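You operate a simulated robot arm through the tools that you are given. There is no shell and no other tool.

You are at the controls of a simulated two-armed robot. One attempt, no reset.

JOB
Swap the blue plate for the orange one and clamp it.
Fine: lay the blue plate on the mat; the orange plate goes into the grey nest, under the purple clamp; the lamp by the nest lights. Where these are worked on the way, their far stop is far enough and under half their travel is too little: purple clamp.

It is judged by the outcome, as a careful person would: the job done as asked, and still so three seconds after it is handed in. It fails if anything else is knocked over, pushed out of place, dropped, spilled or broken.

ROBOT AND FRAMES
Two 7-joint arms with fingered hands on one trunk that stands fixed in place. Base frame: the origin is at the foot of the trunk, x ahead of it, y to its left, z up; the work surface is at about z = 88. Units: cm, degrees, N and s.
The left shoulder is at [6.1, 12.5, 113], the right one opposite. With the tool pointing down near the work surface each hand reaches from about 50 to 88 cm from the base axis, measured 20 degrees to its own side. Payload 3.6 kg a hand.
Tool frame (each hand has its own): the origin (TCP) lies between the finger pads and is the grasp point; the fingertips stand 3.4 cm ahead of it; z points along the fingers, y is the line along which they close. The gripper opens to 11.6 cm; its body begins 4 cm behind the TCP. The gripper is a hand of 5 fingers: y runs from the thumb to the fingers, the wrist lies at [-1.6, -16, -16.4] in the tool frame.
Orientation is told as [roll, pitch, yaw] about the base's x, y, z axes, in that order, counted from this pose: with the fingers straight down and the wrist toward the robot, the tool's x, y and z point along [0, 1, 0], [1, 0, 0] and [0, 0, -1] of the base frame.

CONTROLS
- The arms move only by the tool nudge_tool. It takes "left_steps", "right_steps" or both (then of equal length, played together; a hand with none holds still); each is a list of rows, each a list of 6 numbers: the shift along the tool's x, y, z in cm, then the turn, a rotation vector about the tool's x, y, z in degrees. In form: [[tx, ty, tz, wx, wy, wz], ...]. A call has 1 to 20 rows; each row is the pose to reach, as a shift and turn from the pose commanded when the call began, along the tool's axes at that moment. Rows are played at 5 a second. More than 5 cm and 8.6 degrees between two rows, and nothing of the call is played. A pose out of reach is approached as far as the arm can. The call stops where the force on the tool passes 50 N (or 10 N more than at its start, if that is more) or the arm is blocked; 0.2 s more then pass. In this call time passes only in rows, and 0.2 s behind the last. It gives the time, the measured TCP pose, the force on the tool (base axes), the opening and the grip force at its end, in the units of the frame above (readings bear some noise), with the torque about the TCP (base axes, N m) and any sound that the robot's microphone picked up.
- Cameras (640 x 400 px; columns grow to the right, rows downward): "scene" is now at [14.19, 5.63, 132.41]; the picture's right is [0.59, -0.80, 0.00], its down [-0.30, -0.22, -0.93] and it looks along [0.75, 0.55, -0.38] (base axes); focal length 225 px, centre (320, 200). "left" rides on the left gripper at [-6.9, -13.4, -11] in its tool frame; the picture's right is [-0.77, -0.19, 0.61], its down [0.59, -0.58, 0.57] and it looks along [0.25, 0.79, 0.55] (tool axes); focal length 256 px, centre (320, 200). "right" rides on the right gripper at [6.9, -13.4, -11] in its tool frame; the picture's right is [-0.77, 0.19, -0.61], its down [-0.59, -0.58, 0.56] and it looks along [-0.25, 0.80, 0.55] (tool axes); focal length 256 px, centre (320, 200). There is no depth. A picture from a camera that has moved, and an enlarged one, comes with that camera's place and axes in the base frame and with its lens.
- camera(camera): a new picture of that camera. It takes no simulated time.
- slide_trunk(by): moves the trunk up (or, below 0, down) by that many cm; the arms and the scene camera ride with it, the base frame stays. It gives what a move gives, with no picture.
- set_fingers(index, middle, ring, little, thumb_bend, thumb_turn, hand): sets how far each is bent, from 0 (flat) to 1 (curled in); at 0.3 the hand is open as for a grip, at 0.7 the pads meet at the TCP. One left out holds its place. A second passes; each finger stops where it meets its share of the squeeze, and holds until it gets a number again. It is the only way to open and close the hand. It gives what a move gives, with no picture; readings hold the bend of each and the force on index, middle, ring, little, thumb and palm. thumb_turn goes from beside the hand (0) to across from the fingers (1), as for a grip.
- turn_head(pan, tilt): turns the head with the scene camera to pan (to the left, within 86 degrees either way) and tilt (down, from -29 to 69), counted from straight ahead of the robot (the tilt from the chest, where the trunk bows). It gives what a move gives.
- inspect(camera, box): a new picture of the part [left, top, right, bottom] of that camera's present view, enlarged. It takes no simulated time.
- job_done(): hands the job in; it is judged then, once.

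Nothing tells you positions but the pictures and the camera data. Unless the task says otherwise, let go and move clear before handing in.

The tools are called as name(argument=value, ...) on one line, values as JSON. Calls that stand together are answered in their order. nudge_tool: Moves the arms, as the interface text tells. Its arguments: {"type":"object","properties":{"left_steps":{"type":"array"},"right_steps":{"type":"array"}},"required":[]} The other tools are called the same way: slide_trunk (by) moves the trunk up or down; set_fingers (index, middle, ring, little, thumb_bend, thumb_turn, hand) moves the fingers one by one; turn_head (pan, tilt) turns the head that bears the scene camera; camera (camera) takes a picture; inspect (camera, box) takes an enlarged picture of a part of a camera's view; job_done () hands the job in.

At the start:

```text
t: 0.0
left_tool_pos: [37.32, 46.93, 114.96]
left_tool_rot: [0.0, 0.0, 0.1]
left_wrist_force: [0.3, -0.1, 0.2]
left_moment: [-0.01, -0.02, 0.0]
left_grip_width: 11.58
left_gripper_force: 0.1
left_shape: jaw
left_bend: [0.3, 0.3, 0.3, 0.3, 0.3, 0.97]
left_finger forces: [0.0, 0.0, 0.0, 0.0, 0.0, 0.0]
right_tool_pos: [60.93, 3.31, 125.87]
right_tool_rot: [0.0, 0.0, -0.1]
right_wrist_force: [0.1, 0.2, 0.2]
right_moment: [-0.03, -0.02, 0.01]
right_grip_width: 11.6
right_gripper_force: 0.1
right_shape: jaw
right_bend: [0.3, 0.3, 0.3, 0.3, 0.3, 0.97]
right_finger forces: [0.0, 0.1, 0.1, 0.1, 0.1, 0.0]
trunk travel left (down, up): [-32.5, 43.7]
head pan, tilt (commanded): [36.4, 22.0]
```

scene: 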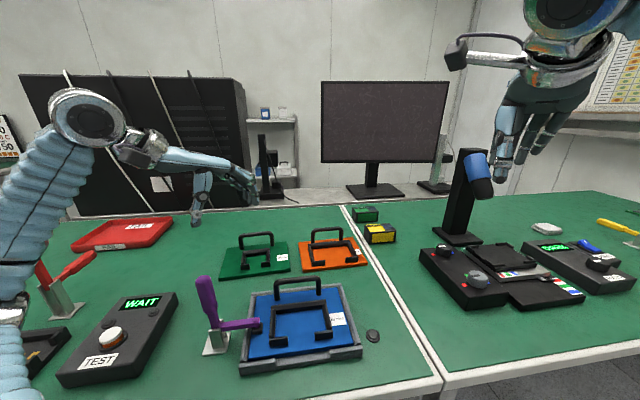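
right: 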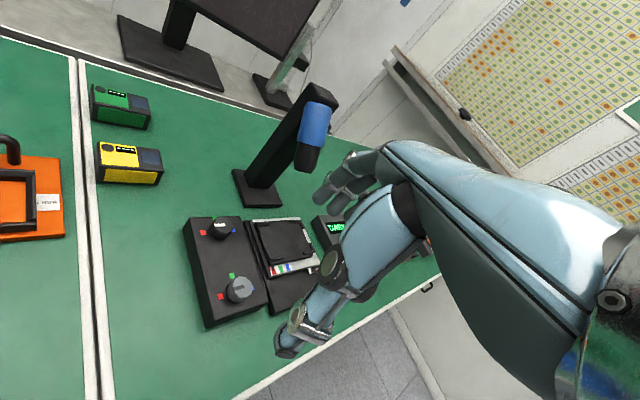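
left: 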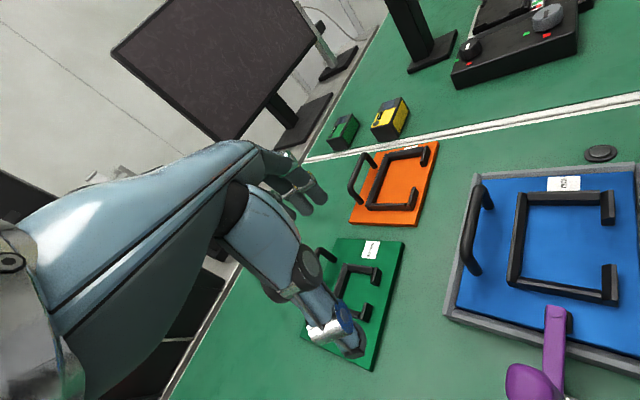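

I see the blue plate in a grey nest with a purple toggle clamp at its left, and the green and orange plates behind it. I'll look closer before moving anything.

inspect(camera="scene", box=[180, 220, 400, 390])

inspect(camera="scene", box=[0, 200, 240, 400])

inspect(camera="left", box=[300, 120, 640, 400])

```text
2.35 times, centred on (290, 305) of scene
camera zoom: at [14.19, 5.63, 132.41], right [0.59, -0.8, 0.0], down [-0.3, -0.22, -0.93], along [0.75, 0.55, -0.38], focal length 529 px, centre (391, -47)
```

zoom: 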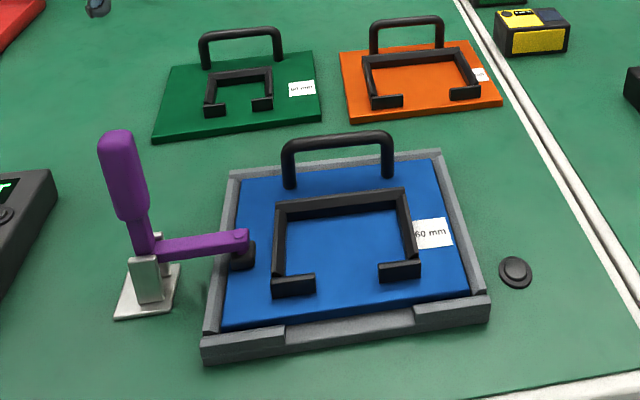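

```text
2.00 times, centred on (120, 300) of scene
camera zoom: at [14.19, 5.63, 132.41], right [0.59, -0.8, 0.0], down [-0.3, -0.22, -0.93], along [0.75, 0.55, -0.38], focal length 449 px, centre (720, 0)
```

zoom: 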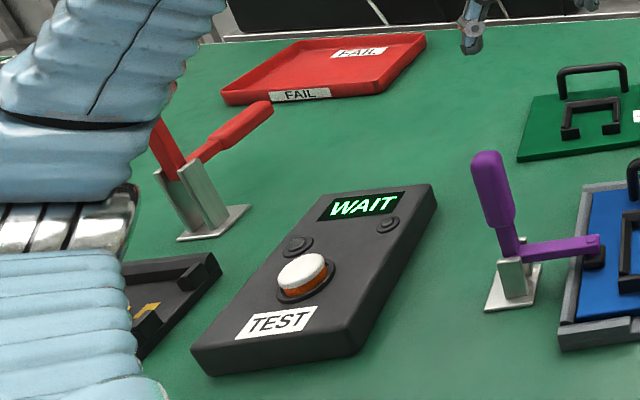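

```text
1.43 times, centred on (470, 260) of left
camera zoom: at [23.86, 40.04, 125.86], right [-0.19, -0.77, -0.61], down [-0.58, 0.59, -0.57], along [0.79, 0.25, -0.55], focal length 366 px, centre (106, 114)
```

zoom: 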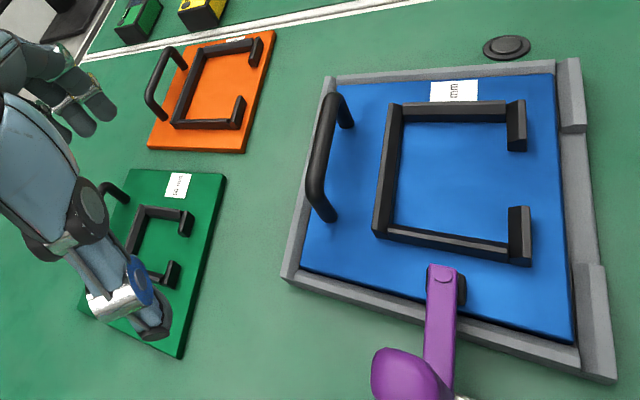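

The nest with the blue plate is clamped; the lamp looks like the small dark dome right of the nest. I'll look around to find what "the mat" is and see the whole bench.

turn_head(pan=60, tilt=35)

camera(camera="scene")

turn_head(pan=-10, tilt=35)

camera(camera="scene")

turn_head(pan=30, tilt=50)

camera(camera="scene")

```text
t: 0.9
left_tool_pos: [37.21, 46.87, 115.12]
left_tool_rot: [-0.1, -0.1, 0.0]
left_wrist_force: [0.0, -0.3, -0.5]
left_moment: [0.02, 0.01, 0.02]
left_grip_width: 11.58
left_gripper_force: 0.0
left_shape: jaw
left_bend: [0.3, 0.3, 0.3, 0.3, 0.3, 0.97]
left_finger forces: [0.0, 0.0, 0.0, 0.0, 0.1, 0.0]
right_tool_pos: [60.9, 3.3, 125.79]
right_tool_rot: [0.0, 0.0, 0.0]
right_wrist_force: [0.3, -0.6, -0.7]
right_moment: [0.0, 0.0, 0.01]
right_grip_width: 11.59
right_gripper_force: 0.1
right_shape: jaw
right_bend: [0.3, 0.3, 0.3, 0.3, 0.3, 0.97]
right_finger forces: [0.0, 0.0, 0.0, 0.0, 0.0, 0.1]
trunk travel left (down, up): [-32.5, 43.7]
head pan, tilt (commanded): [60.0, 35.0]
```

```text
taken
camera scene: at [11.13, 7.74, 130.36], right [0.87, -0.5, 0.0], down [-0.29, -0.5, -0.82], along [0.41, 0.71, -0.57], focal length 225 px, centre (320, 200)
```

scene: 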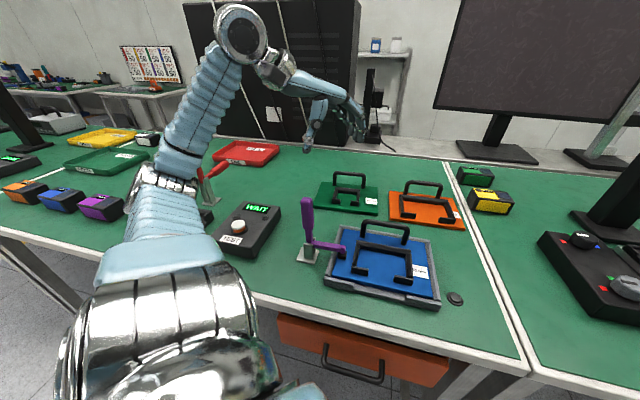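

```text
t: 2.3
left_tool_pos: [37.16, 46.86, 115.03]
left_tool_rot: [0.0, 0.0, 0.0]
left_wrist_force: [-0.6, -0.2, -0.3]
left_moment: [0.0, 0.03, 0.01]
left_grip_width: 11.6
left_gripper_force: 0.0
left_shape: jaw
left_bend: [0.3, 0.3, 0.3, 0.3, 0.3, 0.97]
left_finger forces: [0.1, 0.0, 0.0, 0.1, 0.0, 0.0]
right_tool_pos: [60.84, 3.26, 125.96]
right_tool_rot: [0.0, 0.0, 0.0]
right_wrist_force: [-0.9, 0.1, -0.6]
right_moment: [0.02, 0.01, 0.01]
right_grip_width: 11.62
right_gripper_force: 0.2
right_shape: jaw
right_bend: [0.3, 0.3, 0.3, 0.3, 0.3, 0.97]
right_finger forces: [0.1, 0.0, 0.1, 0.1, 0.0, 0.0]
trunk travel left (down, up): [-32.5, 43.7]
head pan, tilt (commanded): [-10.0, 35.0]
```

```text
taken
camera scene: at [15.39, -1.4, 130.36], right [-0.17, -0.98, 0.0], down [-0.57, 0.1, -0.82], along [0.81, -0.14, -0.57], focal length 225 px, centre (320, 200)
```

scene: 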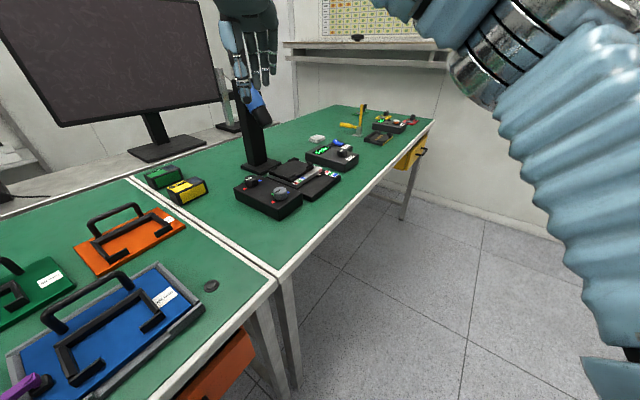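

```text
t: 3.4
left_tool_pos: [37.2, 46.93, 114.97]
left_tool_rot: [0.0, 0.0, 0.0]
left_wrist_force: [-0.9, 0.1, 0.5]
left_moment: [0.0, 0.01, 0.01]
left_grip_width: 11.58
left_gripper_force: 0.0
left_shape: jaw
left_bend: [0.3, 0.3, 0.3, 0.3, 0.3, 0.97]
left_finger forces: [0.1, 0.1, 0.0, 0.0, 0.0, 0.0]
right_tool_pos: [60.83, 3.3, 125.95]
right_tool_rot: [0.1, -0.1, 0.1]
right_wrist_force: [0.2, 0.2, 0.7]
right_moment: [0.01, -0.01, 0.0]
right_grip_width: 11.58
right_gripper_force: 0.0
right_shape: jaw
right_bend: [0.3, 0.3, 0.3, 0.3, 0.3, 0.97]
right_finger forces: [0.1, 0.0, 0.0, 0.0, 0.0, 0.0]
trunk travel left (down, up): [-32.5, 43.7]
head pan, tilt (commanded): [30.0, 50.0]
```

```text
taken
camera scene: at [13.39, 3.96, 128.19], right [0.5, -0.87, 0.0], down [-0.66, -0.38, -0.64], along [0.56, 0.32, -0.77], focal length 225 px, centre (320, 200)
```

scene: 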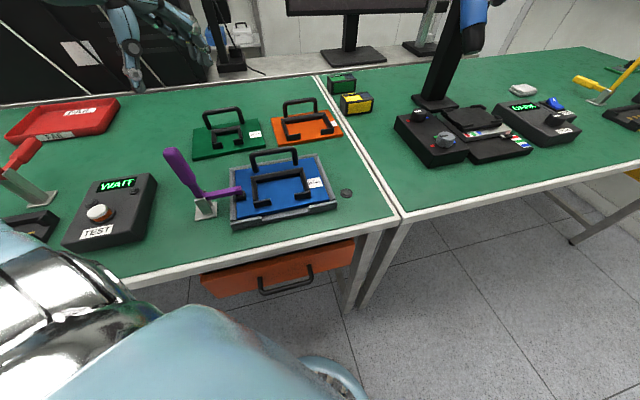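

The clamp sits left of the nest at about (27, 40), its purple handle upright to about z 105 and its arm over the plate. The bench is turned 45° to my axes, and the green bench mat left of the green plate is free for the blue plate. First I bring the left hand over the clamp handle, turned so the fingers face the nest side.

nudge_tool(left_steps=[[-0.8, -1.2, 0, 0, 0, 5.6], [-1.6, -2.5, 0, 0, 0, 11.2], [-2.4, -3.8, 0, 0, 0, 16.9], [-3.2, -5.1, 0, 0, 0, 22.5], [-4.0, -6.4, 0, 0, 0, 28.1], [-4.8, -7.6, 0, 0, 0, 33.8], [-5.6, -8.9, 0, 0, 0, 39.4], [-6.4, -10.2, 0, 0, 0, 45]])

turn_head(pan=50, tilt=40)

camera(camera="scene")

camera(camera="left")

```text
t: 5.2
left_tool_pos: [27.06, 40.56, 115.1]
left_tool_rot: [0.0, -0.1, -45.1]
left_wrist_force: [-0.1, -0.2, 0.1]
left_moment: [0.0, -0.01, 0.01]
left_grip_width: 11.61
left_gripper_force: 0.1
left_shape: jaw
left_bend: [0.3, 0.3, 0.3, 0.3, 0.3, 0.97]
left_finger forces: [0.0, 0.1, 0.1, 0.0, 0.1, 0.0]
right_tool_pos: [60.81, 3.32, 125.86]
right_tool_rot: [0.0, -0.1, 0.0]
right_wrist_force: [0.3, 0.0, -0.8]
right_moment: [-0.02, -0.01, 0.0]
right_grip_width: 11.57
right_gripper_force: 0.2
right_shape: jaw
right_bend: [0.3, 0.3, 0.3, 0.3, 0.3, 0.97]
right_finger forces: [0.1, 0.0, 0.0, 0.0, 0.0, 0.0]
trunk travel left (down, up): [-32.5, 43.7]
head pan, tilt (commanded): [30.0, 50.0]
```

```text
t: 6.0
left_tool_pos: [27.07, 40.7, 115.11]
left_tool_rot: [-0.1, 0.0, -44.9]
left_wrist_force: [0.1, -0.2, -0.4]
left_moment: [-0.02, 0.03, 0.0]
left_grip_width: 11.6
left_gripper_force: 0.1
left_shape: jaw
left_bend: [0.3, 0.3, 0.3, 0.3, 0.3, 0.97]
left_finger forces: [0.0, 0.1, 0.0, 0.1, 0.0, 0.0]
right_tool_pos: [60.83, 3.27, 125.91]
right_tool_rot: [0.0, 0.0, 0.2]
right_wrist_force: [0.6, -1.0, -0.1]
right_moment: [0.02, 0.01, 0.01]
right_grip_width: 11.59
right_gripper_force: 0.0
right_shape: jaw
right_bend: [0.3, 0.3, 0.3, 0.3, 0.3, 0.97]
right_finger forces: [0.0, 0.0, 0.0, 0.1, 0.0, 0.1]
trunk travel left (down, up): [-32.5, 43.7]
head pan, tilt (commanded): [50.0, 40.0]
```

```text
taken
camera scene: at [12.18, 6.62, 129.6], right [0.77, -0.64, 0.0], down [-0.41, -0.49, -0.77], along [0.49, 0.59, -0.64], focal length 225 px, centre (320, 200)
```

scene: 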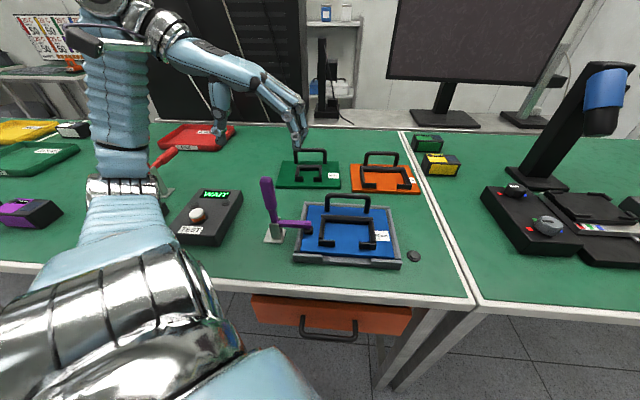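

```text
taken
camera left: at [12.75, 45.21, 125.92], right [-0.68, -0.41, -0.61], down [0.01, 0.82, -0.57], along [0.74, -0.39, -0.55], focal length 256 px, centre (320, 200)
```

left: 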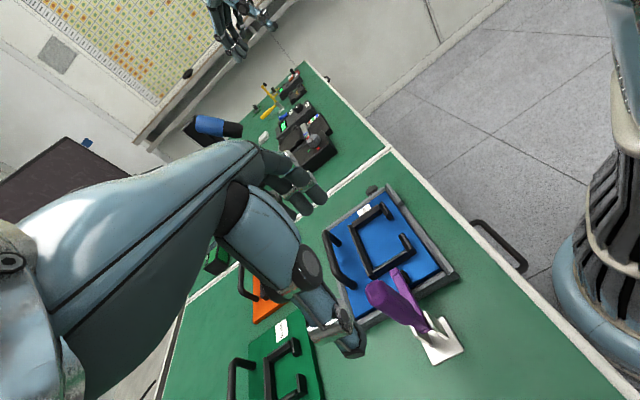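

The hand is right above the clamp handle (TCP matches the knob in both views). I'll lower it so the handle sits between thumb and fingers.

nudge_tool(left_steps=[[0, 0, 2, 0, 0, 0], [0, 0, 4, 0, 0, 0], [0, 0, 6, 0, 0, 0], [0, 0, 8, 0, 0, 0], [0, 0, 9.5, 0, 0, 0], [0, 0, 11, 0, 0, 0], [0, 0, 12, 0, 0, 0]])

camera(camera="left")

inspect(camera="scene", box=[180, 80, 380, 280])

```text
t: 7.6
left_tool_pos: [26.84, 40.63, 103.03]
left_tool_rot: [0.0, 0.1, -45.0]
left_wrist_force: [0.5, -0.1, 0.6]
left_moment: [0.0, -0.01, -0.01]
left_grip_width: 11.58
left_gripper_force: 0.1
left_shape: jaw
left_bend: [0.3, 0.3, 0.3, 0.3, 0.3, 0.97]
left_finger forces: [0.0, 0.0, 0.0, 0.1, 0.0, 0.0]
right_tool_pos: [60.81, 3.16, 125.88]
right_tool_rot: [0.0, 0.1, 0.0]
right_wrist_force: [0.7, -0.9, 0.1]
right_moment: [-0.05, -0.03, 0.0]
right_grip_width: 11.58
right_gripper_force: 0.0
right_shape: jaw
right_bend: [0.3, 0.3, 0.3, 0.3, 0.3, 0.97]
right_finger forces: [0.1, 0.0, 0.0, 0.0, 0.0, 0.0]
trunk travel left (down, up): [-32.5, 43.7]
head pan, tilt (commanded): [50.0, 40.0]
```

```text
taken
camera left: at [12.6, 45.17, 113.84], right [-0.68, -0.41, -0.61], down [0.01, 0.82, -0.57], along [0.74, -0.39, -0.55], focal length 256 px, centre (320, 200)
```

left: 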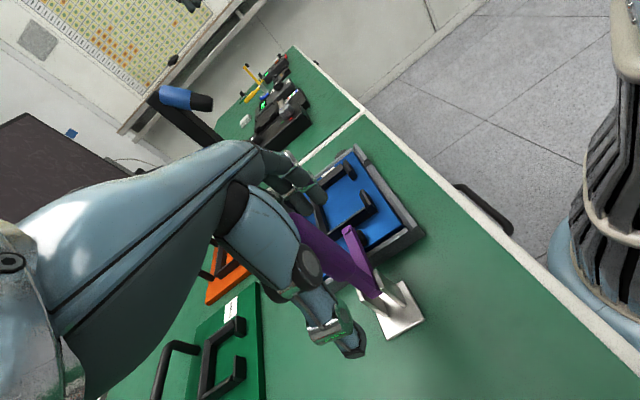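

```text
2.00 times, centred on (280, 180) of scene
camera zoom: at [12.17, 6.62, 129.61], right [0.77, -0.64, 0.0], down [-0.41, -0.49, -0.77], along [0.49, 0.59, -0.64], focal length 449 px, centre (400, 240)
```

zoom: 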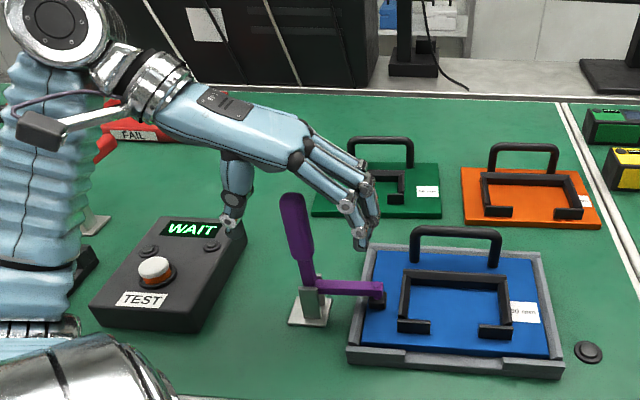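

The handle sits between thumb and fingers. I'll close the hand gently into a loose cage around it.

set_fingers(hand="left", index=0.58, middle=0.58, ring=0.58, little=0.58, thumb_bend=0.5)

inspect(camera="scene", box=[180, 100, 340, 260])

inspect(camera="left", box=[200, 130, 440, 370])

```text
t: 8.6
left_tool_pos: [26.84, 40.52, 102.97]
left_tool_rot: [0.0, 0.0, -44.9]
left_wrist_force: [0.6, 0.1, -0.1]
left_moment: [-0.01, 0.03, -0.01]
left_grip_width: 4.97
left_gripper_force: 0.0
left_shape: fingers
left_bend: [0.57, 0.57, 0.57, 0.57, 0.5, 0.97]
left_finger forces: [0.1, 0.0, 0.1, 0.0, 0.1, 0.0]
right_tool_pos: [60.84, 3.33, 125.86]
right_tool_rot: [0.0, 0.0, 0.0]
right_wrist_force: [0.5, 0.2, 1.0]
right_moment: [-0.07, 0.03, -0.03]
right_grip_width: 11.6
right_gripper_force: 0.0
right_shape: jaw
right_bend: [0.3, 0.3, 0.3, 0.3, 0.3, 0.97]
right_finger forces: [0.0, 0.0, 0.0, 0.1, 0.0, 0.0]
trunk travel left (down, up): [-32.5, 43.7]
head pan, tilt (commanded): [50.0, 40.0]
```

```text
2.50 times, centred on (260, 180) of scene
camera zoom: at [12.17, 6.62, 129.6], right [0.77, -0.64, 0.0], down [-0.41, -0.49, -0.77], along [0.49, 0.59, -0.64], focal length 562 px, centre (470, 250)
```

zoom: 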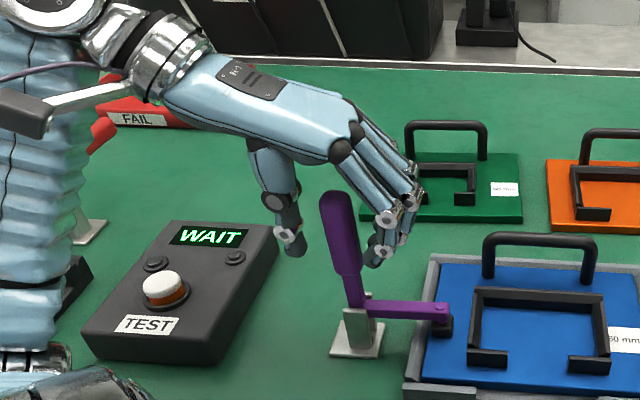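

```text
1.67 times, centred on (320, 250) of left
camera zoom: at [12.61, 45.17, 113.87], right [-0.68, -0.41, -0.61], down [0.01, 0.82, -0.57], along [0.74, -0.39, -0.55], focal length 427 px, centre (320, 117)
```

zoom: 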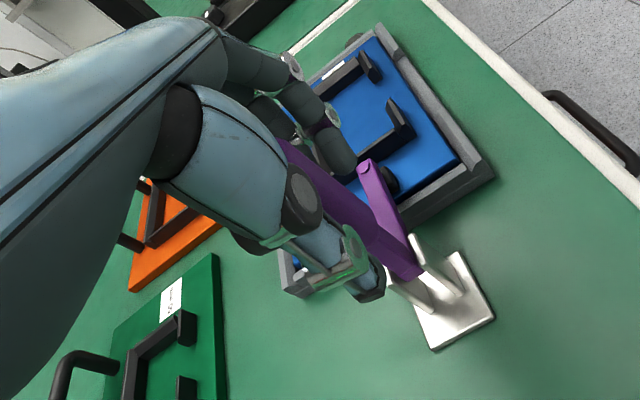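

Handle is loosely caged. Now I pull it back away from the nest along its arc, first about 30° to see how it moves.

nudge_tool(left_steps=[[0, -0.7, 0, -2.5, 0, 0], [0, -1.3, -0.05, -5, 0, 0], [0, -2.0, -0.1, -7.5, 0, 0], [0, -2.8, 0, -10, 0, 0], [0, -3.5, 0.15, -12.5, 0, 0], [0, -4.3, 0.35, -15, 0, 0]])

inspect(camera="scene", box=[180, 100, 340, 260])

inspect(camera="left", box=[200, 130, 440, 370])

```text
t: 10.0
left_tool_pos: [23.92, 43.55, 102.58]
left_tool_rot: [0.1, -15.1, -45.0]
left_wrist_force: [-0.1, 0.3, 0.0]
left_moment: [-0.01, -0.02, 0.01]
left_grip_width: 4.98
left_gripper_force: 1.0
left_shape: fingers
left_bend: [0.57, 0.57, 0.57, 0.57, 0.5, 0.97]
left_finger forces: [0.1, 0.0, 0.1, 0.0, 0.0, 0.1]
right_tool_pos: [60.84, 3.26, 125.98]
right_tool_rot: [0.0, 0.0, 0.0]
right_wrist_force: [-0.5, 0.3, 0.1]
right_moment: [0.0, 0.01, 0.01]
right_grip_width: 11.59
right_gripper_force: 0.0
right_shape: jaw
right_bend: [0.3, 0.3, 0.3, 0.3, 0.3, 0.97]
right_finger forces: [0.0, 0.0, 0.1, 0.0, 0.0, 0.1]
trunk travel left (down, up): [-32.5, 43.7]
head pan, tilt (commanded): [50.0, 40.0]
```

```text
2.50 times, centred on (260, 180) of scene
camera zoom: at [12.15, 6.64, 129.61], right [0.77, -0.64, 0.0], down [-0.41, -0.49, -0.77], along [0.49, 0.59, -0.64], focal length 562 px, centre (470, 250)
```

zoom: 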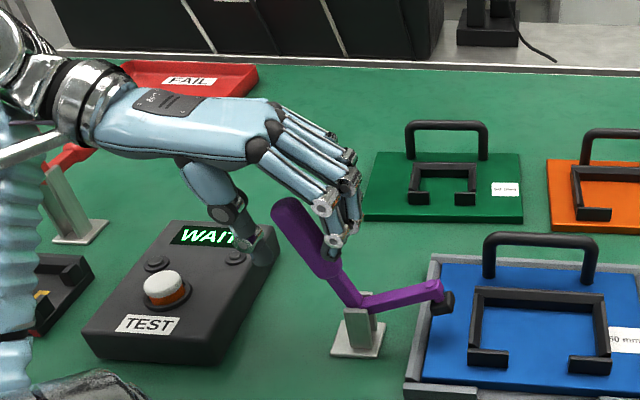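

```text
1.67 times, centred on (320, 250) of left
camera zoom: at [7.98, 49.89, 109.61], right [-0.56, -0.53, -0.64], down [0.13, 0.71, -0.7], along [0.82, -0.47, -0.33], focal length 427 px, centre (320, 117)
```

zoom: 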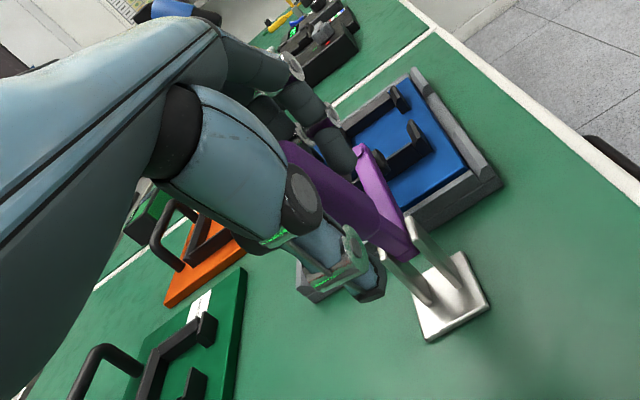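

The clamp is a rigid L and swings freely; it's at roughly 25°. Continuing along the arc toward its far stop.

nudge_tool(left_steps=[[0, -0.8, 0.1, -2.5, 0, 0], [0, -1.6, 0.2, -5, 0, 0], [0, -2.4, 0.3, -7.5, 0, 0], [0, -3.2, 0.6, -10, 0, 0], [0, -3.9, 0.95, -12.5, 0, 0], [0, -4.6, 1.3, -15, 0, 0]])

inspect(camera="scene", box=[180, 100, 340, 260])

camera(camera="left")

```text
t: 11.4
left_tool_pos: [21.09, 46.39, 100.21]
left_tool_rot: [-0.1, -30.1, -44.9]
left_wrist_force: [-1.4, 0.4, -1.5]
left_moment: [0.0, -0.01, 0.0]
left_grip_width: 5.01
left_gripper_force: 0.7
left_shape: fingers
left_bend: [0.57, 0.57, 0.57, 0.57, 0.5, 0.97]
left_finger forces: [0.1, 0.0, 0.1, 0.0, 1.3, 0.0]
right_tool_pos: [60.71, 3.29, 125.88]
right_tool_rot: [0.0, 0.1, -0.1]
right_wrist_force: [0.5, -0.4, 0.2]
right_moment: [0.0, 0.0, -0.02]
right_grip_width: 11.58
right_gripper_force: 0.0
right_shape: jaw
right_bend: [0.3, 0.3, 0.3, 0.3, 0.3, 0.97]
right_finger forces: [0.1, 0.1, 0.0, 0.0, 0.1, 0.1]
trunk travel left (down, up): [-32.5, 43.7]
head pan, tilt (commanded): [50.0, 40.0]
```

```text
2.50 times, centred on (260, 180) of scene
camera zoom: at [12.17, 6.64, 129.6], right [0.77, -0.64, 0.0], down [-0.41, -0.49, -0.77], along [0.49, 0.59, -0.64], focal length 562 px, centre (470, 250)
```

zoom: 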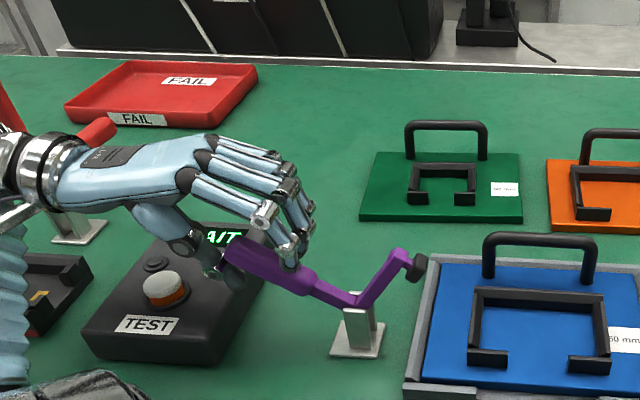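

```text
taken
camera left: at [4.1, 53.7, 102.82], right [-0.44, -0.65, -0.62], down [0.26, 0.57, -0.78], along [0.86, -0.51, -0.08], focal length 256 px, centre (320, 200)
```

left: 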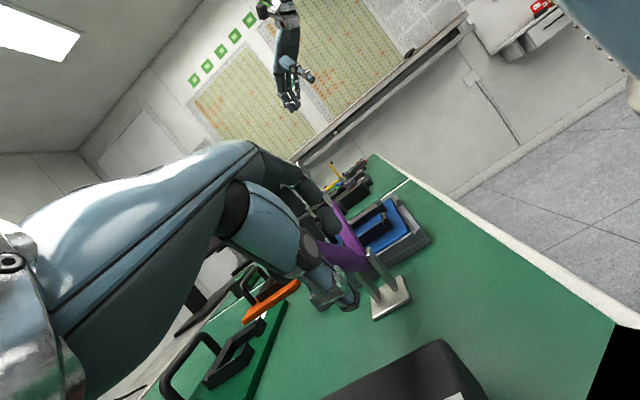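

The clamp is near 60° open and still moving easily. I'll continue a little further until I feel the stop.

nudge_tool(left_steps=[[0, -0.6, 0.22, -2, 0, 0], [0, -1.2, 0.45, -4, 0, 0], [0, -1.8, 0.67, -6, 0, 0], [0, -2.36, 0.89, -7.5, 0, 0]])

inspect(camera="scene", box=[180, 100, 340, 260])

inspect(camera="left", box=[200, 130, 440, 370])

```text
t: 12.4
left_tool_pos: [19.89, 47.72, 98.24]
left_tool_rot: [-0.1, -37.5, -45.1]
left_wrist_force: [0.0, 0.1, -1.5]
left_moment: [0.0, 0.01, -0.02]
left_grip_width: 5.0
left_gripper_force: 0.2
left_shape: fingers
left_bend: [0.57, 0.57, 0.57, 0.57, 0.5, 0.97]
left_finger forces: [0.1, 0.0, 0.0, 0.0, 0.9, 0.0]
right_tool_pos: [60.81, 3.22, 125.85]
right_tool_rot: [0.0, 0.0, 0.0]
right_wrist_force: [0.0, 0.5, 0.6]
right_moment: [0.01, -0.01, -0.03]
right_grip_width: 11.59
right_gripper_force: 0.0
right_shape: jaw
right_bend: [0.3, 0.3, 0.3, 0.3, 0.3, 0.97]
right_finger forces: [0.1, 0.0, 0.1, 0.0, 0.0, 0.1]
trunk travel left (down, up): [-32.5, 43.7]
head pan, tilt (commanded): [50.0, 40.0]
```

```text
2.50 times, centred on (260, 180) of scene
camera zoom: at [12.16, 6.63, 129.61], right [0.77, -0.64, 0.0], down [-0.41, -0.49, -0.77], along [0.49, 0.59, -0.64], focal length 562 px, centre (470, 250)
```

zoom: 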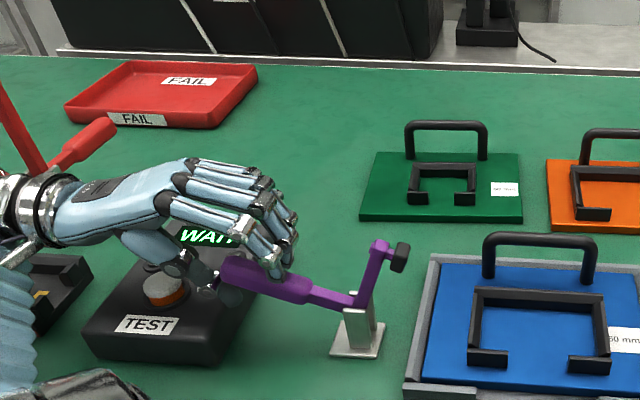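

```text
1.67 times, centred on (320, 250) of left
camera zoom: at [2.8, 54.98, 98.68], right [-0.38, -0.7, -0.6], down [0.34, 0.5, -0.8], along [0.86, -0.51, 0.05], focal length 427 px, centre (320, 117)
```

zoom: 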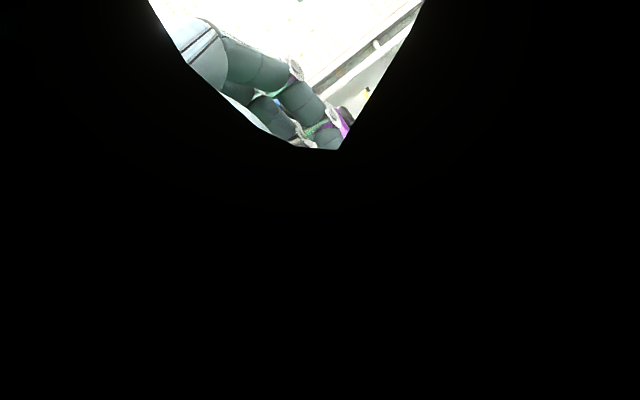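

The clamp is about 75° open with its arm nearly upright, and the handle lies loosely in my hand. I'll loosen the fingers, then slide the hand sideways off the handle and away from it.

set_fingers(hand="left", index=0.42, middle=0.42, ring=0.42, little=0.42)

inspect(camera="scene", box=[180, 100, 340, 260])

```text
t: 13.4
left_tool_pos: [19.95, 47.68, 98.28]
left_tool_rot: [-0.1, -37.5, -45.0]
left_wrist_force: [-0.4, 1.0, -1.4]
left_moment: [0.0, 0.03, 0.0]
left_grip_width: 7.17
left_gripper_force: 0.3
left_shape: fingers
left_bend: [0.42, 0.42, 0.42, 0.42, 0.5, 0.97]
left_finger forces: [0.0, 0.0, 0.0, 0.0, 0.9, 0.0]
right_tool_pos: [60.83, 3.27, 126.0]
right_tool_rot: [-0.1, 0.0, 0.0]
right_wrist_force: [0.4, 0.9, -0.3]
right_moment: [-0.03, 0.01, -0.03]
right_grip_width: 11.57
right_gripper_force: 0.0
right_shape: jaw
right_bend: [0.3, 0.3, 0.3, 0.3, 0.3, 0.97]
right_finger forces: [0.0, 0.0, 0.0, 0.0, 0.0, 0.1]
trunk travel left (down, up): [-32.5, 43.7]
head pan, tilt (commanded): [50.0, 40.0]
```

```text
2.50 times, centred on (260, 180) of scene
camera zoom: at [12.17, 6.63, 129.6], right [0.77, -0.64, 0.0], down [-0.41, -0.49, -0.77], along [0.49, 0.59, -0.64], focal length 562 px, centre (470, 250)
```

zoom: 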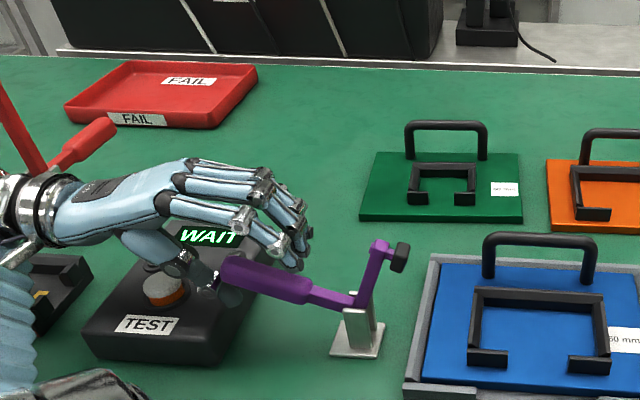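

nudge_tool(left_steps=[[1.5, 0, 0, 0, 0, 0], [3.0, 0, 0, 0, 0, 0], [4.5, 0, 0, 0, 0, 0], [6.0, 0, 0, 0, 0, 0], [7.0, 0, 0, 0, 0, 0]])

inspect(camera="scene", box=[180, 100, 340, 260])

camera(camera="left")

```text
t: 14.6
left_tool_pos: [24.96, 52.64, 98.37]
left_tool_rot: [-0.1, -37.5, -45.1]
left_wrist_force: [0.5, -0.5, -0.5]
left_moment: [0.0, -0.02, -0.04]
left_grip_width: 7.14
left_gripper_force: 0.0
left_shape: fingers
left_bend: [0.42, 0.42, 0.42, 0.42, 0.5, 0.97]
left_finger forces: [0.0, 0.0, 0.0, 0.1, 0.0, 0.0]
right_tool_pos: [60.95, 3.3, 125.91]
right_tool_rot: [0.0, -0.1, 0.0]
right_wrist_force: [-0.2, -0.9, -0.3]
right_moment: [0.02, -0.03, 0.0]
right_grip_width: 11.6
right_gripper_force: 0.0
right_shape: jaw
right_bend: [0.3, 0.3, 0.3, 0.3, 0.3, 0.97]
right_finger forces: [0.0, 0.0, 0.0, 0.0, 0.1, 0.0]
trunk travel left (down, up): [-32.5, 43.7]
head pan, tilt (commanded): [50.0, 40.0]
```

```text
2.50 times, centred on (260, 180) of scene
camera zoom: at [12.2, 6.65, 129.6], right [0.77, -0.64, 0.0], down [-0.41, -0.49, -0.77], along [0.49, 0.59, -0.64], focal length 562 px, centre (470, 250)
```

zoom: 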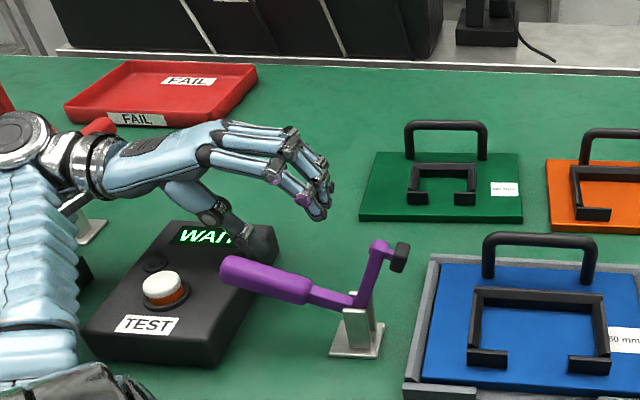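

```text
taken
camera left: at [7.81, 60.06, 98.7], right [-0.39, -0.7, -0.6], down [0.34, 0.5, -0.8], along [0.86, -0.51, 0.04], focal length 256 px, centre (320, 200)
```

left: 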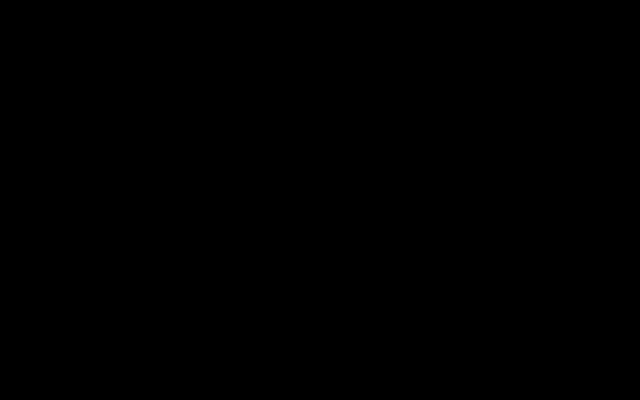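

The clamp stays open by itself (arm about 70° up), and the hand is clear of it. I'll lift straight up and straighten the hand.

nudge_tool(left_steps=[[0, 1.22, -1.59, 0, 0, 0], [0, 2.43, -3.17, 0, 0, 0], [0, 3.65, -4.76, 6, 0, 0], [0, 4.87, -6.34, 13, 0, 0], [0, 6.1, -7.9, 20, 0, 0], [0, 7.3, -9.5, 27, 0, 0], [0, 8.5, -11.1, 32, 0, 0], [0, 9.7, -12.7, 37.5, 0, 0]])

camera(camera="scene")

camera(camera="left")

```text
t: 16.4
left_tool_pos: [25.01, 52.65, 114.3]
left_tool_rot: [0.0, 0.1, -45.0]
left_wrist_force: [-0.3, 0.0, 0.6]
left_moment: [0.02, -0.01, 0.0]
left_grip_width: 7.13
left_gripper_force: 0.0
left_shape: fingers
left_bend: [0.42, 0.42, 0.42, 0.42, 0.5, 0.97]
left_finger forces: [0.1, 0.1, 0.1, 0.0, 0.0, 0.0]
right_tool_pos: [60.84, 3.23, 125.97]
right_tool_rot: [0.0, 0.0, 0.0]
right_wrist_force: [-0.3, -0.1, -0.6]
right_moment: [0.01, -0.01, 0.02]
right_grip_width: 11.59
right_gripper_force: 0.1
right_shape: jaw
right_bend: [0.3, 0.3, 0.3, 0.3, 0.3, 0.97]
right_finger forces: [0.0, 0.1, 0.0, 0.0, 0.1, 0.0]
trunk travel left (down, up): [-32.5, 43.7]
head pan, tilt (commanded): [50.0, 40.0]
```

```text
taken
camera scene: at [12.17, 6.56, 129.61], right [0.77, -0.64, 0.0], down [-0.41, -0.49, -0.77], along [0.49, 0.59, -0.64], focal length 225 px, centre (320, 200)
```

scene: 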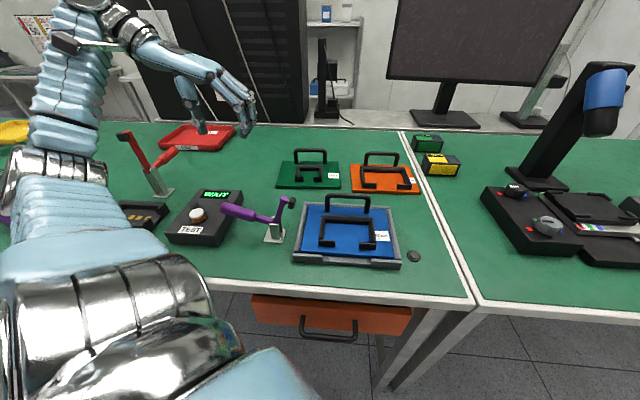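

```text
taken
camera left: at [10.62, 57.26, 125.14], right [-0.68, -0.41, -0.61], down [0.01, 0.83, -0.56], along [0.74, -0.39, -0.56], focal length 256 px, centre (320, 200)
```

left: 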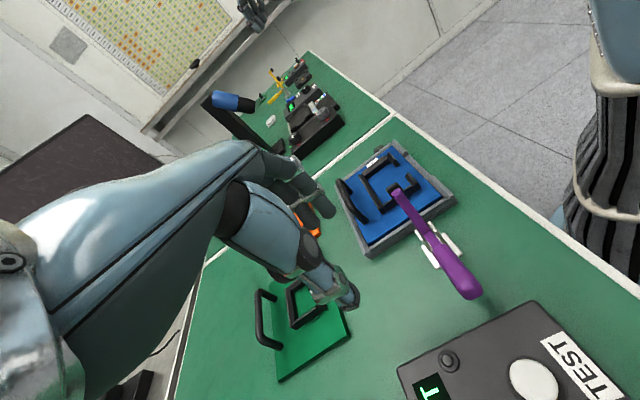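

The clamp is open and clear. Now I'll measure the blue plate's handle precisely from both cameras.

inspect(camera="scene", box=[280, 180, 420, 280])

inspect(camera="left", box=[300, 130, 480, 270])

```text
4.00 times, centred on (350, 230) of scene
camera zoom: at [12.17, 6.56, 129.61], right [0.77, -0.64, 0.0], down [-0.41, -0.49, -0.77], along [0.49, 0.59, -0.64], focal length 899 px, centre (200, 80)
```

zoom: 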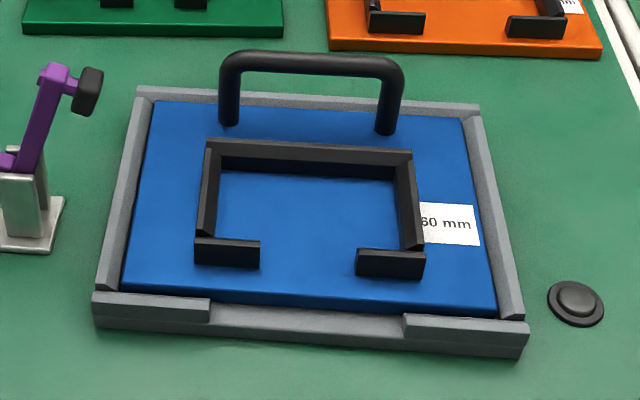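

```text
2.86 times, centred on (390, 200) of left
camera zoom: at [10.62, 57.26, 125.14], right [-0.68, -0.41, -0.61], down [0.01, 0.83, -0.56], along [0.74, -0.39, -0.56], focal length 731 px, centre (120, 200)
```

zoom: 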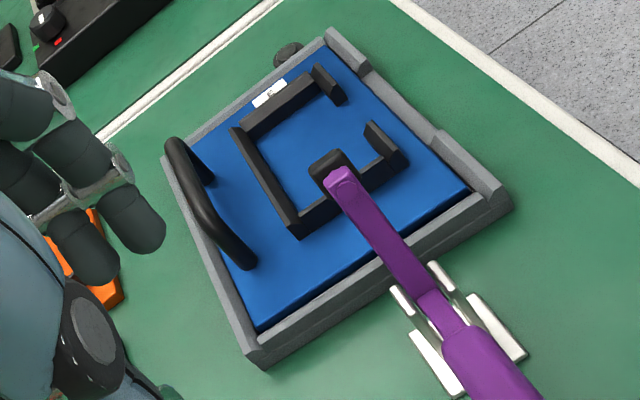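

Plate and handle are well located: handle bar centre about (44.5, 34.5, 95), running along the bench. I'll swing the left hand over it, turning to yaw +45°.

nudge_tool(left_steps=[[0.1, 2.2, 0, 0, 0, -7.5], [0.2, 4.4, 0, 0, 0, -15], [0.25, 6.7, 0, 0, 0, -22.5], [0.33, 8.9, 0, 0, 0, -30], [0.4, 11.1, 0, 0, 0, -37.5], [0.5, 13.3, 0, 0, 0, -45], [0.6, 15.5, 0, 0, 0, -52.5], [0.66, 17.8, 0, 0, 0, -60], [0.75, 20.0, 0, 0, 0, -67.5], [0.83, 22.2, 0, 0, 0, -75], [0.9, 24.4, 0, 0, 0, -82.5], [0.99, 26.66, 0, 0, 0, -90]])

set_fingers(hand="left", index=0.3, middle=0.3, ring=0.3, little=0.3, thumb_bend=0.3)

camera(camera="scene")

camera(camera="left")

```text
t: 19.0
left_tool_pos: [44.63, 34.28, 114.26]
left_tool_rot: [0.1, -0.1, 45.1]
left_wrist_force: [-0.1, -0.9, -0.1]
left_moment: [0.03, -0.01, 0.01]
left_grip_width: 7.13
left_gripper_force: 0.1
left_shape: fingers
left_bend: [0.42, 0.42, 0.42, 0.42, 0.5, 0.97]
left_finger forces: [0.1, 0.0, 0.1, 0.0, 0.0, 0.0]
right_tool_pos: [60.91, 3.01, 125.87]
right_tool_rot: [0.1, 0.0, 0.1]
right_wrist_force: [0.2, 0.0, -0.7]
right_moment: [0.04, -0.02, 0.04]
right_grip_width: 11.58
right_gripper_force: 0.0
right_shape: jaw
right_bend: [0.3, 0.3, 0.3, 0.3, 0.3, 0.97]
right_finger forces: [0.0, 0.0, 0.0, 0.0, 0.1, 0.0]
trunk travel left (down, up): [-32.5, 43.7]
head pan, tilt (commanded): [50.0, 40.0]
```

```text
t: 20.0
left_tool_pos: [44.59, 34.27, 114.27]
left_tool_rot: [0.1, 0.0, 45.0]
left_wrist_force: [-0.5, 0.2, -0.3]
left_moment: [0.01, -0.04, -0.03]
left_grip_width: 11.72
left_gripper_force: 0.0
left_shape: fingers
left_bend: [0.3, 0.3, 0.3, 0.3, 0.3, 0.97]
left_finger forces: [0.0, 0.0, 0.0, 0.0, 0.0, 0.0]
right_tool_pos: [60.8, 3.33, 125.93]
right_tool_rot: [0.1, -0.1, 0.0]
right_wrist_force: [0.8, 0.0, 0.3]
right_moment: [0.0, 0.01, 0.01]
right_grip_width: 11.61
right_gripper_force: 0.0
right_shape: jaw
right_bend: [0.3, 0.3, 0.3, 0.3, 0.3, 0.97]
right_finger forces: [0.1, 0.1, 0.1, 0.0, 0.1, 0.0]
trunk travel left (down, up): [-32.5, 43.7]
head pan, tilt (commanded): [50.0, 40.0]
```

```text
taken
camera scene: at [12.18, 6.6, 129.61], right [0.77, -0.64, 0.0], down [-0.41, -0.49, -0.77], along [0.49, 0.59, -0.64], focal length 225 px, centre (320, 200)
```

scene: 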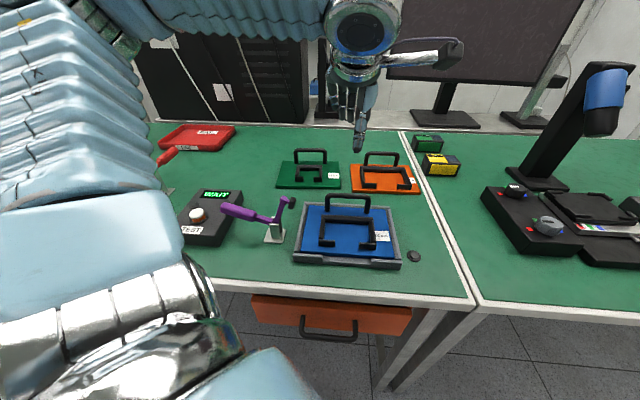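

```text
taken
camera left: at [39.99, 20.05, 125.07], right [0.41, -0.68, -0.61], down [-0.82, 0.01, -0.57], along [0.39, 0.74, -0.55], focal length 256 px, centre (320, 200)
```

left: 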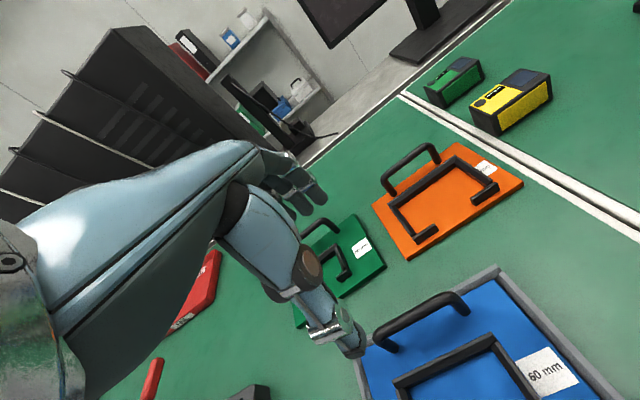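

The hand is over the blue plate's handle, properly turned. I lower it partway and re-check the alignment.

nudge_tool(left_steps=[[0, 0, 2.5, 0, 0, 0], [0, 0, 5, 0, 0, 0], [0, 0, 7.5, 0, 0, 0], [0, 0, 10, 0, 0, 0], [0, 0, 12.3, 0, 0, 0]])

inspect(camera="scene", box=[270, 90, 430, 290])

camera(camera="left")

```text
t: 21.2
left_tool_pos: [44.5, 34.25, 102.04]
left_tool_rot: [0.0, -0.1, 45.1]
left_wrist_force: [0.5, 0.7, -0.4]
left_moment: [-0.03, 0.02, 0.0]
left_grip_width: 11.71
left_gripper_force: 0.0
left_shape: fingers
left_bend: [0.3, 0.3, 0.3, 0.3, 0.3, 0.97]
left_finger forces: [0.1, 0.1, 0.0, 0.1, 0.0, 0.0]
right_tool_pos: [60.83, 3.26, 125.81]
right_tool_rot: [0.0, 0.0, 0.0]
right_wrist_force: [-0.8, 0.1, -0.3]
right_moment: [0.03, 0.01, 0.02]
right_grip_width: 11.58
right_gripper_force: 0.0
right_shape: jaw
right_bend: [0.3, 0.3, 0.3, 0.3, 0.3, 0.97]
right_finger forces: [0.0, 0.1, 0.0, 0.0, 0.0, 0.0]
trunk travel left (down, up): [-32.5, 43.7]
head pan, tilt (commanded): [50.0, 40.0]
```

```text
2.00 times, centred on (350, 190) of scene
camera zoom: at [12.21, 6.6, 129.6], right [0.77, -0.64, 0.0], down [-0.41, -0.49, -0.77], along [0.49, 0.59, -0.64], focal length 449 px, centre (260, 220)
```

zoom: 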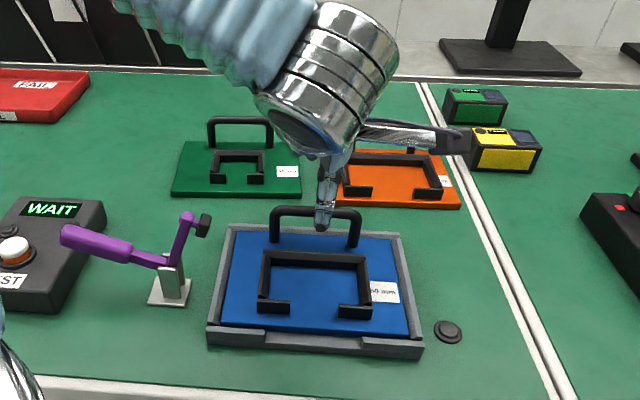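

```text
taken
camera left: at [39.96, 20.03, 112.91], right [0.41, -0.68, -0.61], down [-0.82, 0.01, -0.57], along [0.39, 0.74, -0.55], focal length 256 px, centre (320, 200)
```

left: 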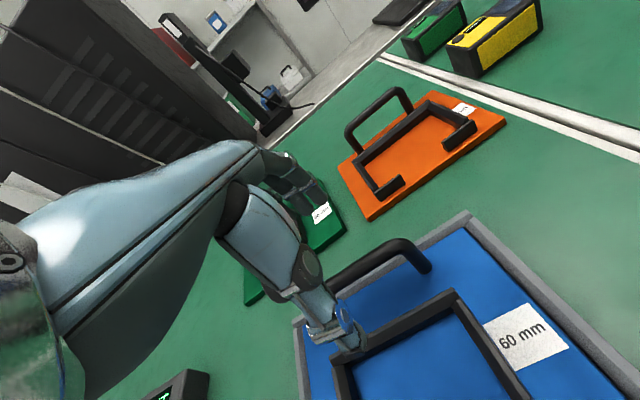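

Thumb is on the near side and fingers on the far side of the bar. I'll go down to about z 95.8, keeping the fingertips just above the low black frame.

nudge_tool(left_steps=[[0, 0, 1.5, 0, 0, 0], [0, 0, 3, 0, 0, 0], [0, 0, 4.5, 0, 0, 0], [0, 0, 5.5, 0, 0, 0], [0, 0, 6.2, 0, 0, 0]])

inspect(camera="scene", box=[270, 130, 430, 290])

camera(camera="left")

```text
t: 22.4
left_tool_pos: [44.45, 34.46, 95.7]
left_tool_rot: [0.0, -0.1, 45.0]
left_wrist_force: [0.5, -1.1, -0.3]
left_moment: [0.02, -0.01, 0.01]
left_grip_width: 11.75
left_gripper_force: 0.0
left_shape: fingers
left_bend: [0.3, 0.3, 0.3, 0.3, 0.3, 0.97]
left_finger forces: [0.0, 0.0, 0.1, 0.0, 0.0, 0.1]
right_tool_pos: [60.8, 3.36, 125.81]
right_tool_rot: [0.0, 0.0, 0.0]
right_wrist_force: [0.3, 0.3, 0.1]
right_moment: [0.02, 0.01, 0.0]
right_grip_width: 11.58
right_gripper_force: 0.0
right_shape: jaw
right_bend: [0.3, 0.3, 0.3, 0.3, 0.3, 0.97]
right_finger forces: [0.0, 0.0, 0.0, 0.0, 0.0, 0.0]
trunk travel left (down, up): [-32.5, 43.7]
head pan, tilt (commanded): [50.0, 40.0]
```

```text
2.50 times, centred on (350, 210) of scene
camera zoom: at [12.2, 6.61, 129.6], right [0.77, -0.64, 0.0], down [-0.41, -0.49, -0.77], along [0.49, 0.59, -0.64], focal length 562 px, centre (245, 175)
```

zoom: 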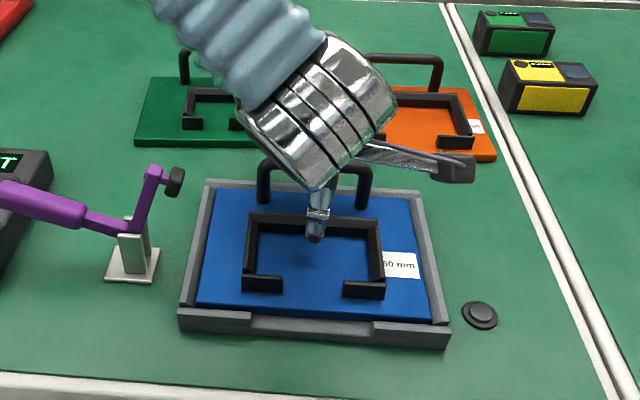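

```text
taken
camera left: at [39.86, 20.09, 106.56], right [0.41, -0.68, -0.61], down [-0.82, 0.01, -0.57], along [0.39, 0.74, -0.55], focal length 256 px, centre (320, 200)
```

left: 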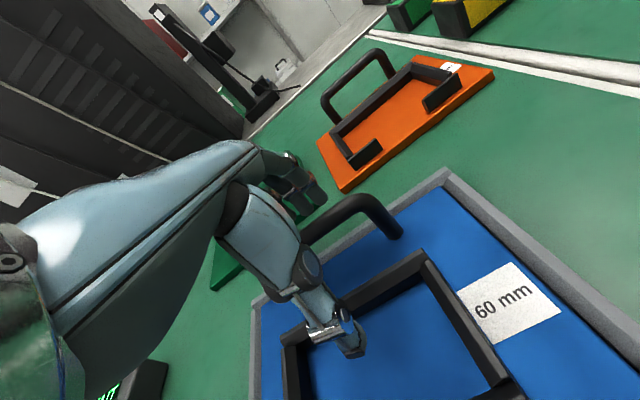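

Position looks right. I'll close partway first, watching whether the thumb clears the black frame wall.

set_fingers(hand="left", index=0.55, middle=0.55, ring=0.55, little=0.55, thumb_bend=0.55)

inspect(camera="left", box=[220, 130, 480, 400])

inspect(camera="scene", box=[290, 170, 410, 270])

```text
t: 23.4
left_tool_pos: [44.43, 34.34, 95.81]
left_tool_rot: [-0.1, 0.1, 45.0]
left_wrist_force: [-6.3, -4.7, 5.0]
left_moment: [-0.34, 0.33, -0.02]
left_grip_width: 5.14
left_gripper_force: 3.5
left_shape: fingers
left_bend: [0.55, 0.55, 0.55, 0.55, 0.52, 0.97]
left_finger forces: [0.0, 0.1, 0.0, 0.0, 7.7, 0.0]
right_tool_pos: [60.77, 3.18, 125.94]
right_tool_rot: [0.0, 0.0, -0.1]
right_wrist_force: [0.0, 0.7, -0.5]
right_moment: [0.02, -0.04, 0.0]
right_grip_width: 11.56
right_gripper_force: 0.1
right_shape: jaw
right_bend: [0.3, 0.3, 0.3, 0.3, 0.3, 0.97]
right_finger forces: [0.0, 0.0, 0.0, 0.0, 0.0, 0.1]
trunk travel left (down, up): [-32.5, 43.7]
head pan, tilt (commanded): [50.0, 40.0]
```

```text
1.48 times, centred on (350, 265) of left
camera zoom: at [39.73, 19.98, 106.65], right [0.41, -0.68, -0.61], down [-0.82, 0.01, -0.57], along [0.39, 0.74, -0.55], focal length 379 px, centre (276, 104)
```

zoom: 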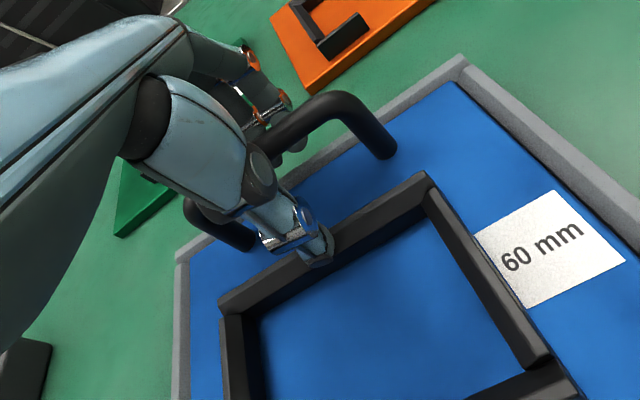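

```text
4.00 times, centred on (350, 220) of scene
camera zoom: at [12.05, 6.49, 129.63], right [0.77, -0.64, 0.0], down [-0.41, -0.49, -0.77], along [0.49, 0.59, -0.64], focal length 899 px, centre (200, 120)
```

zoom: 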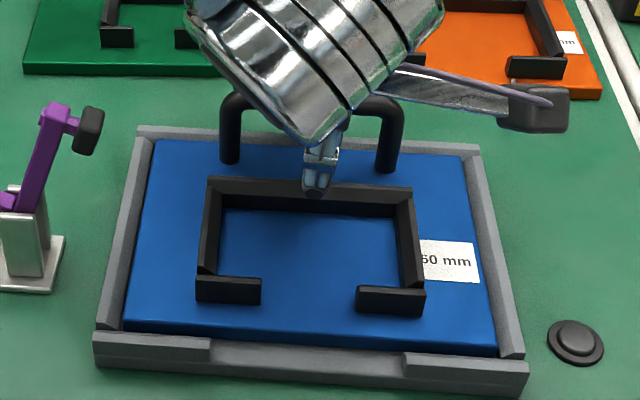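

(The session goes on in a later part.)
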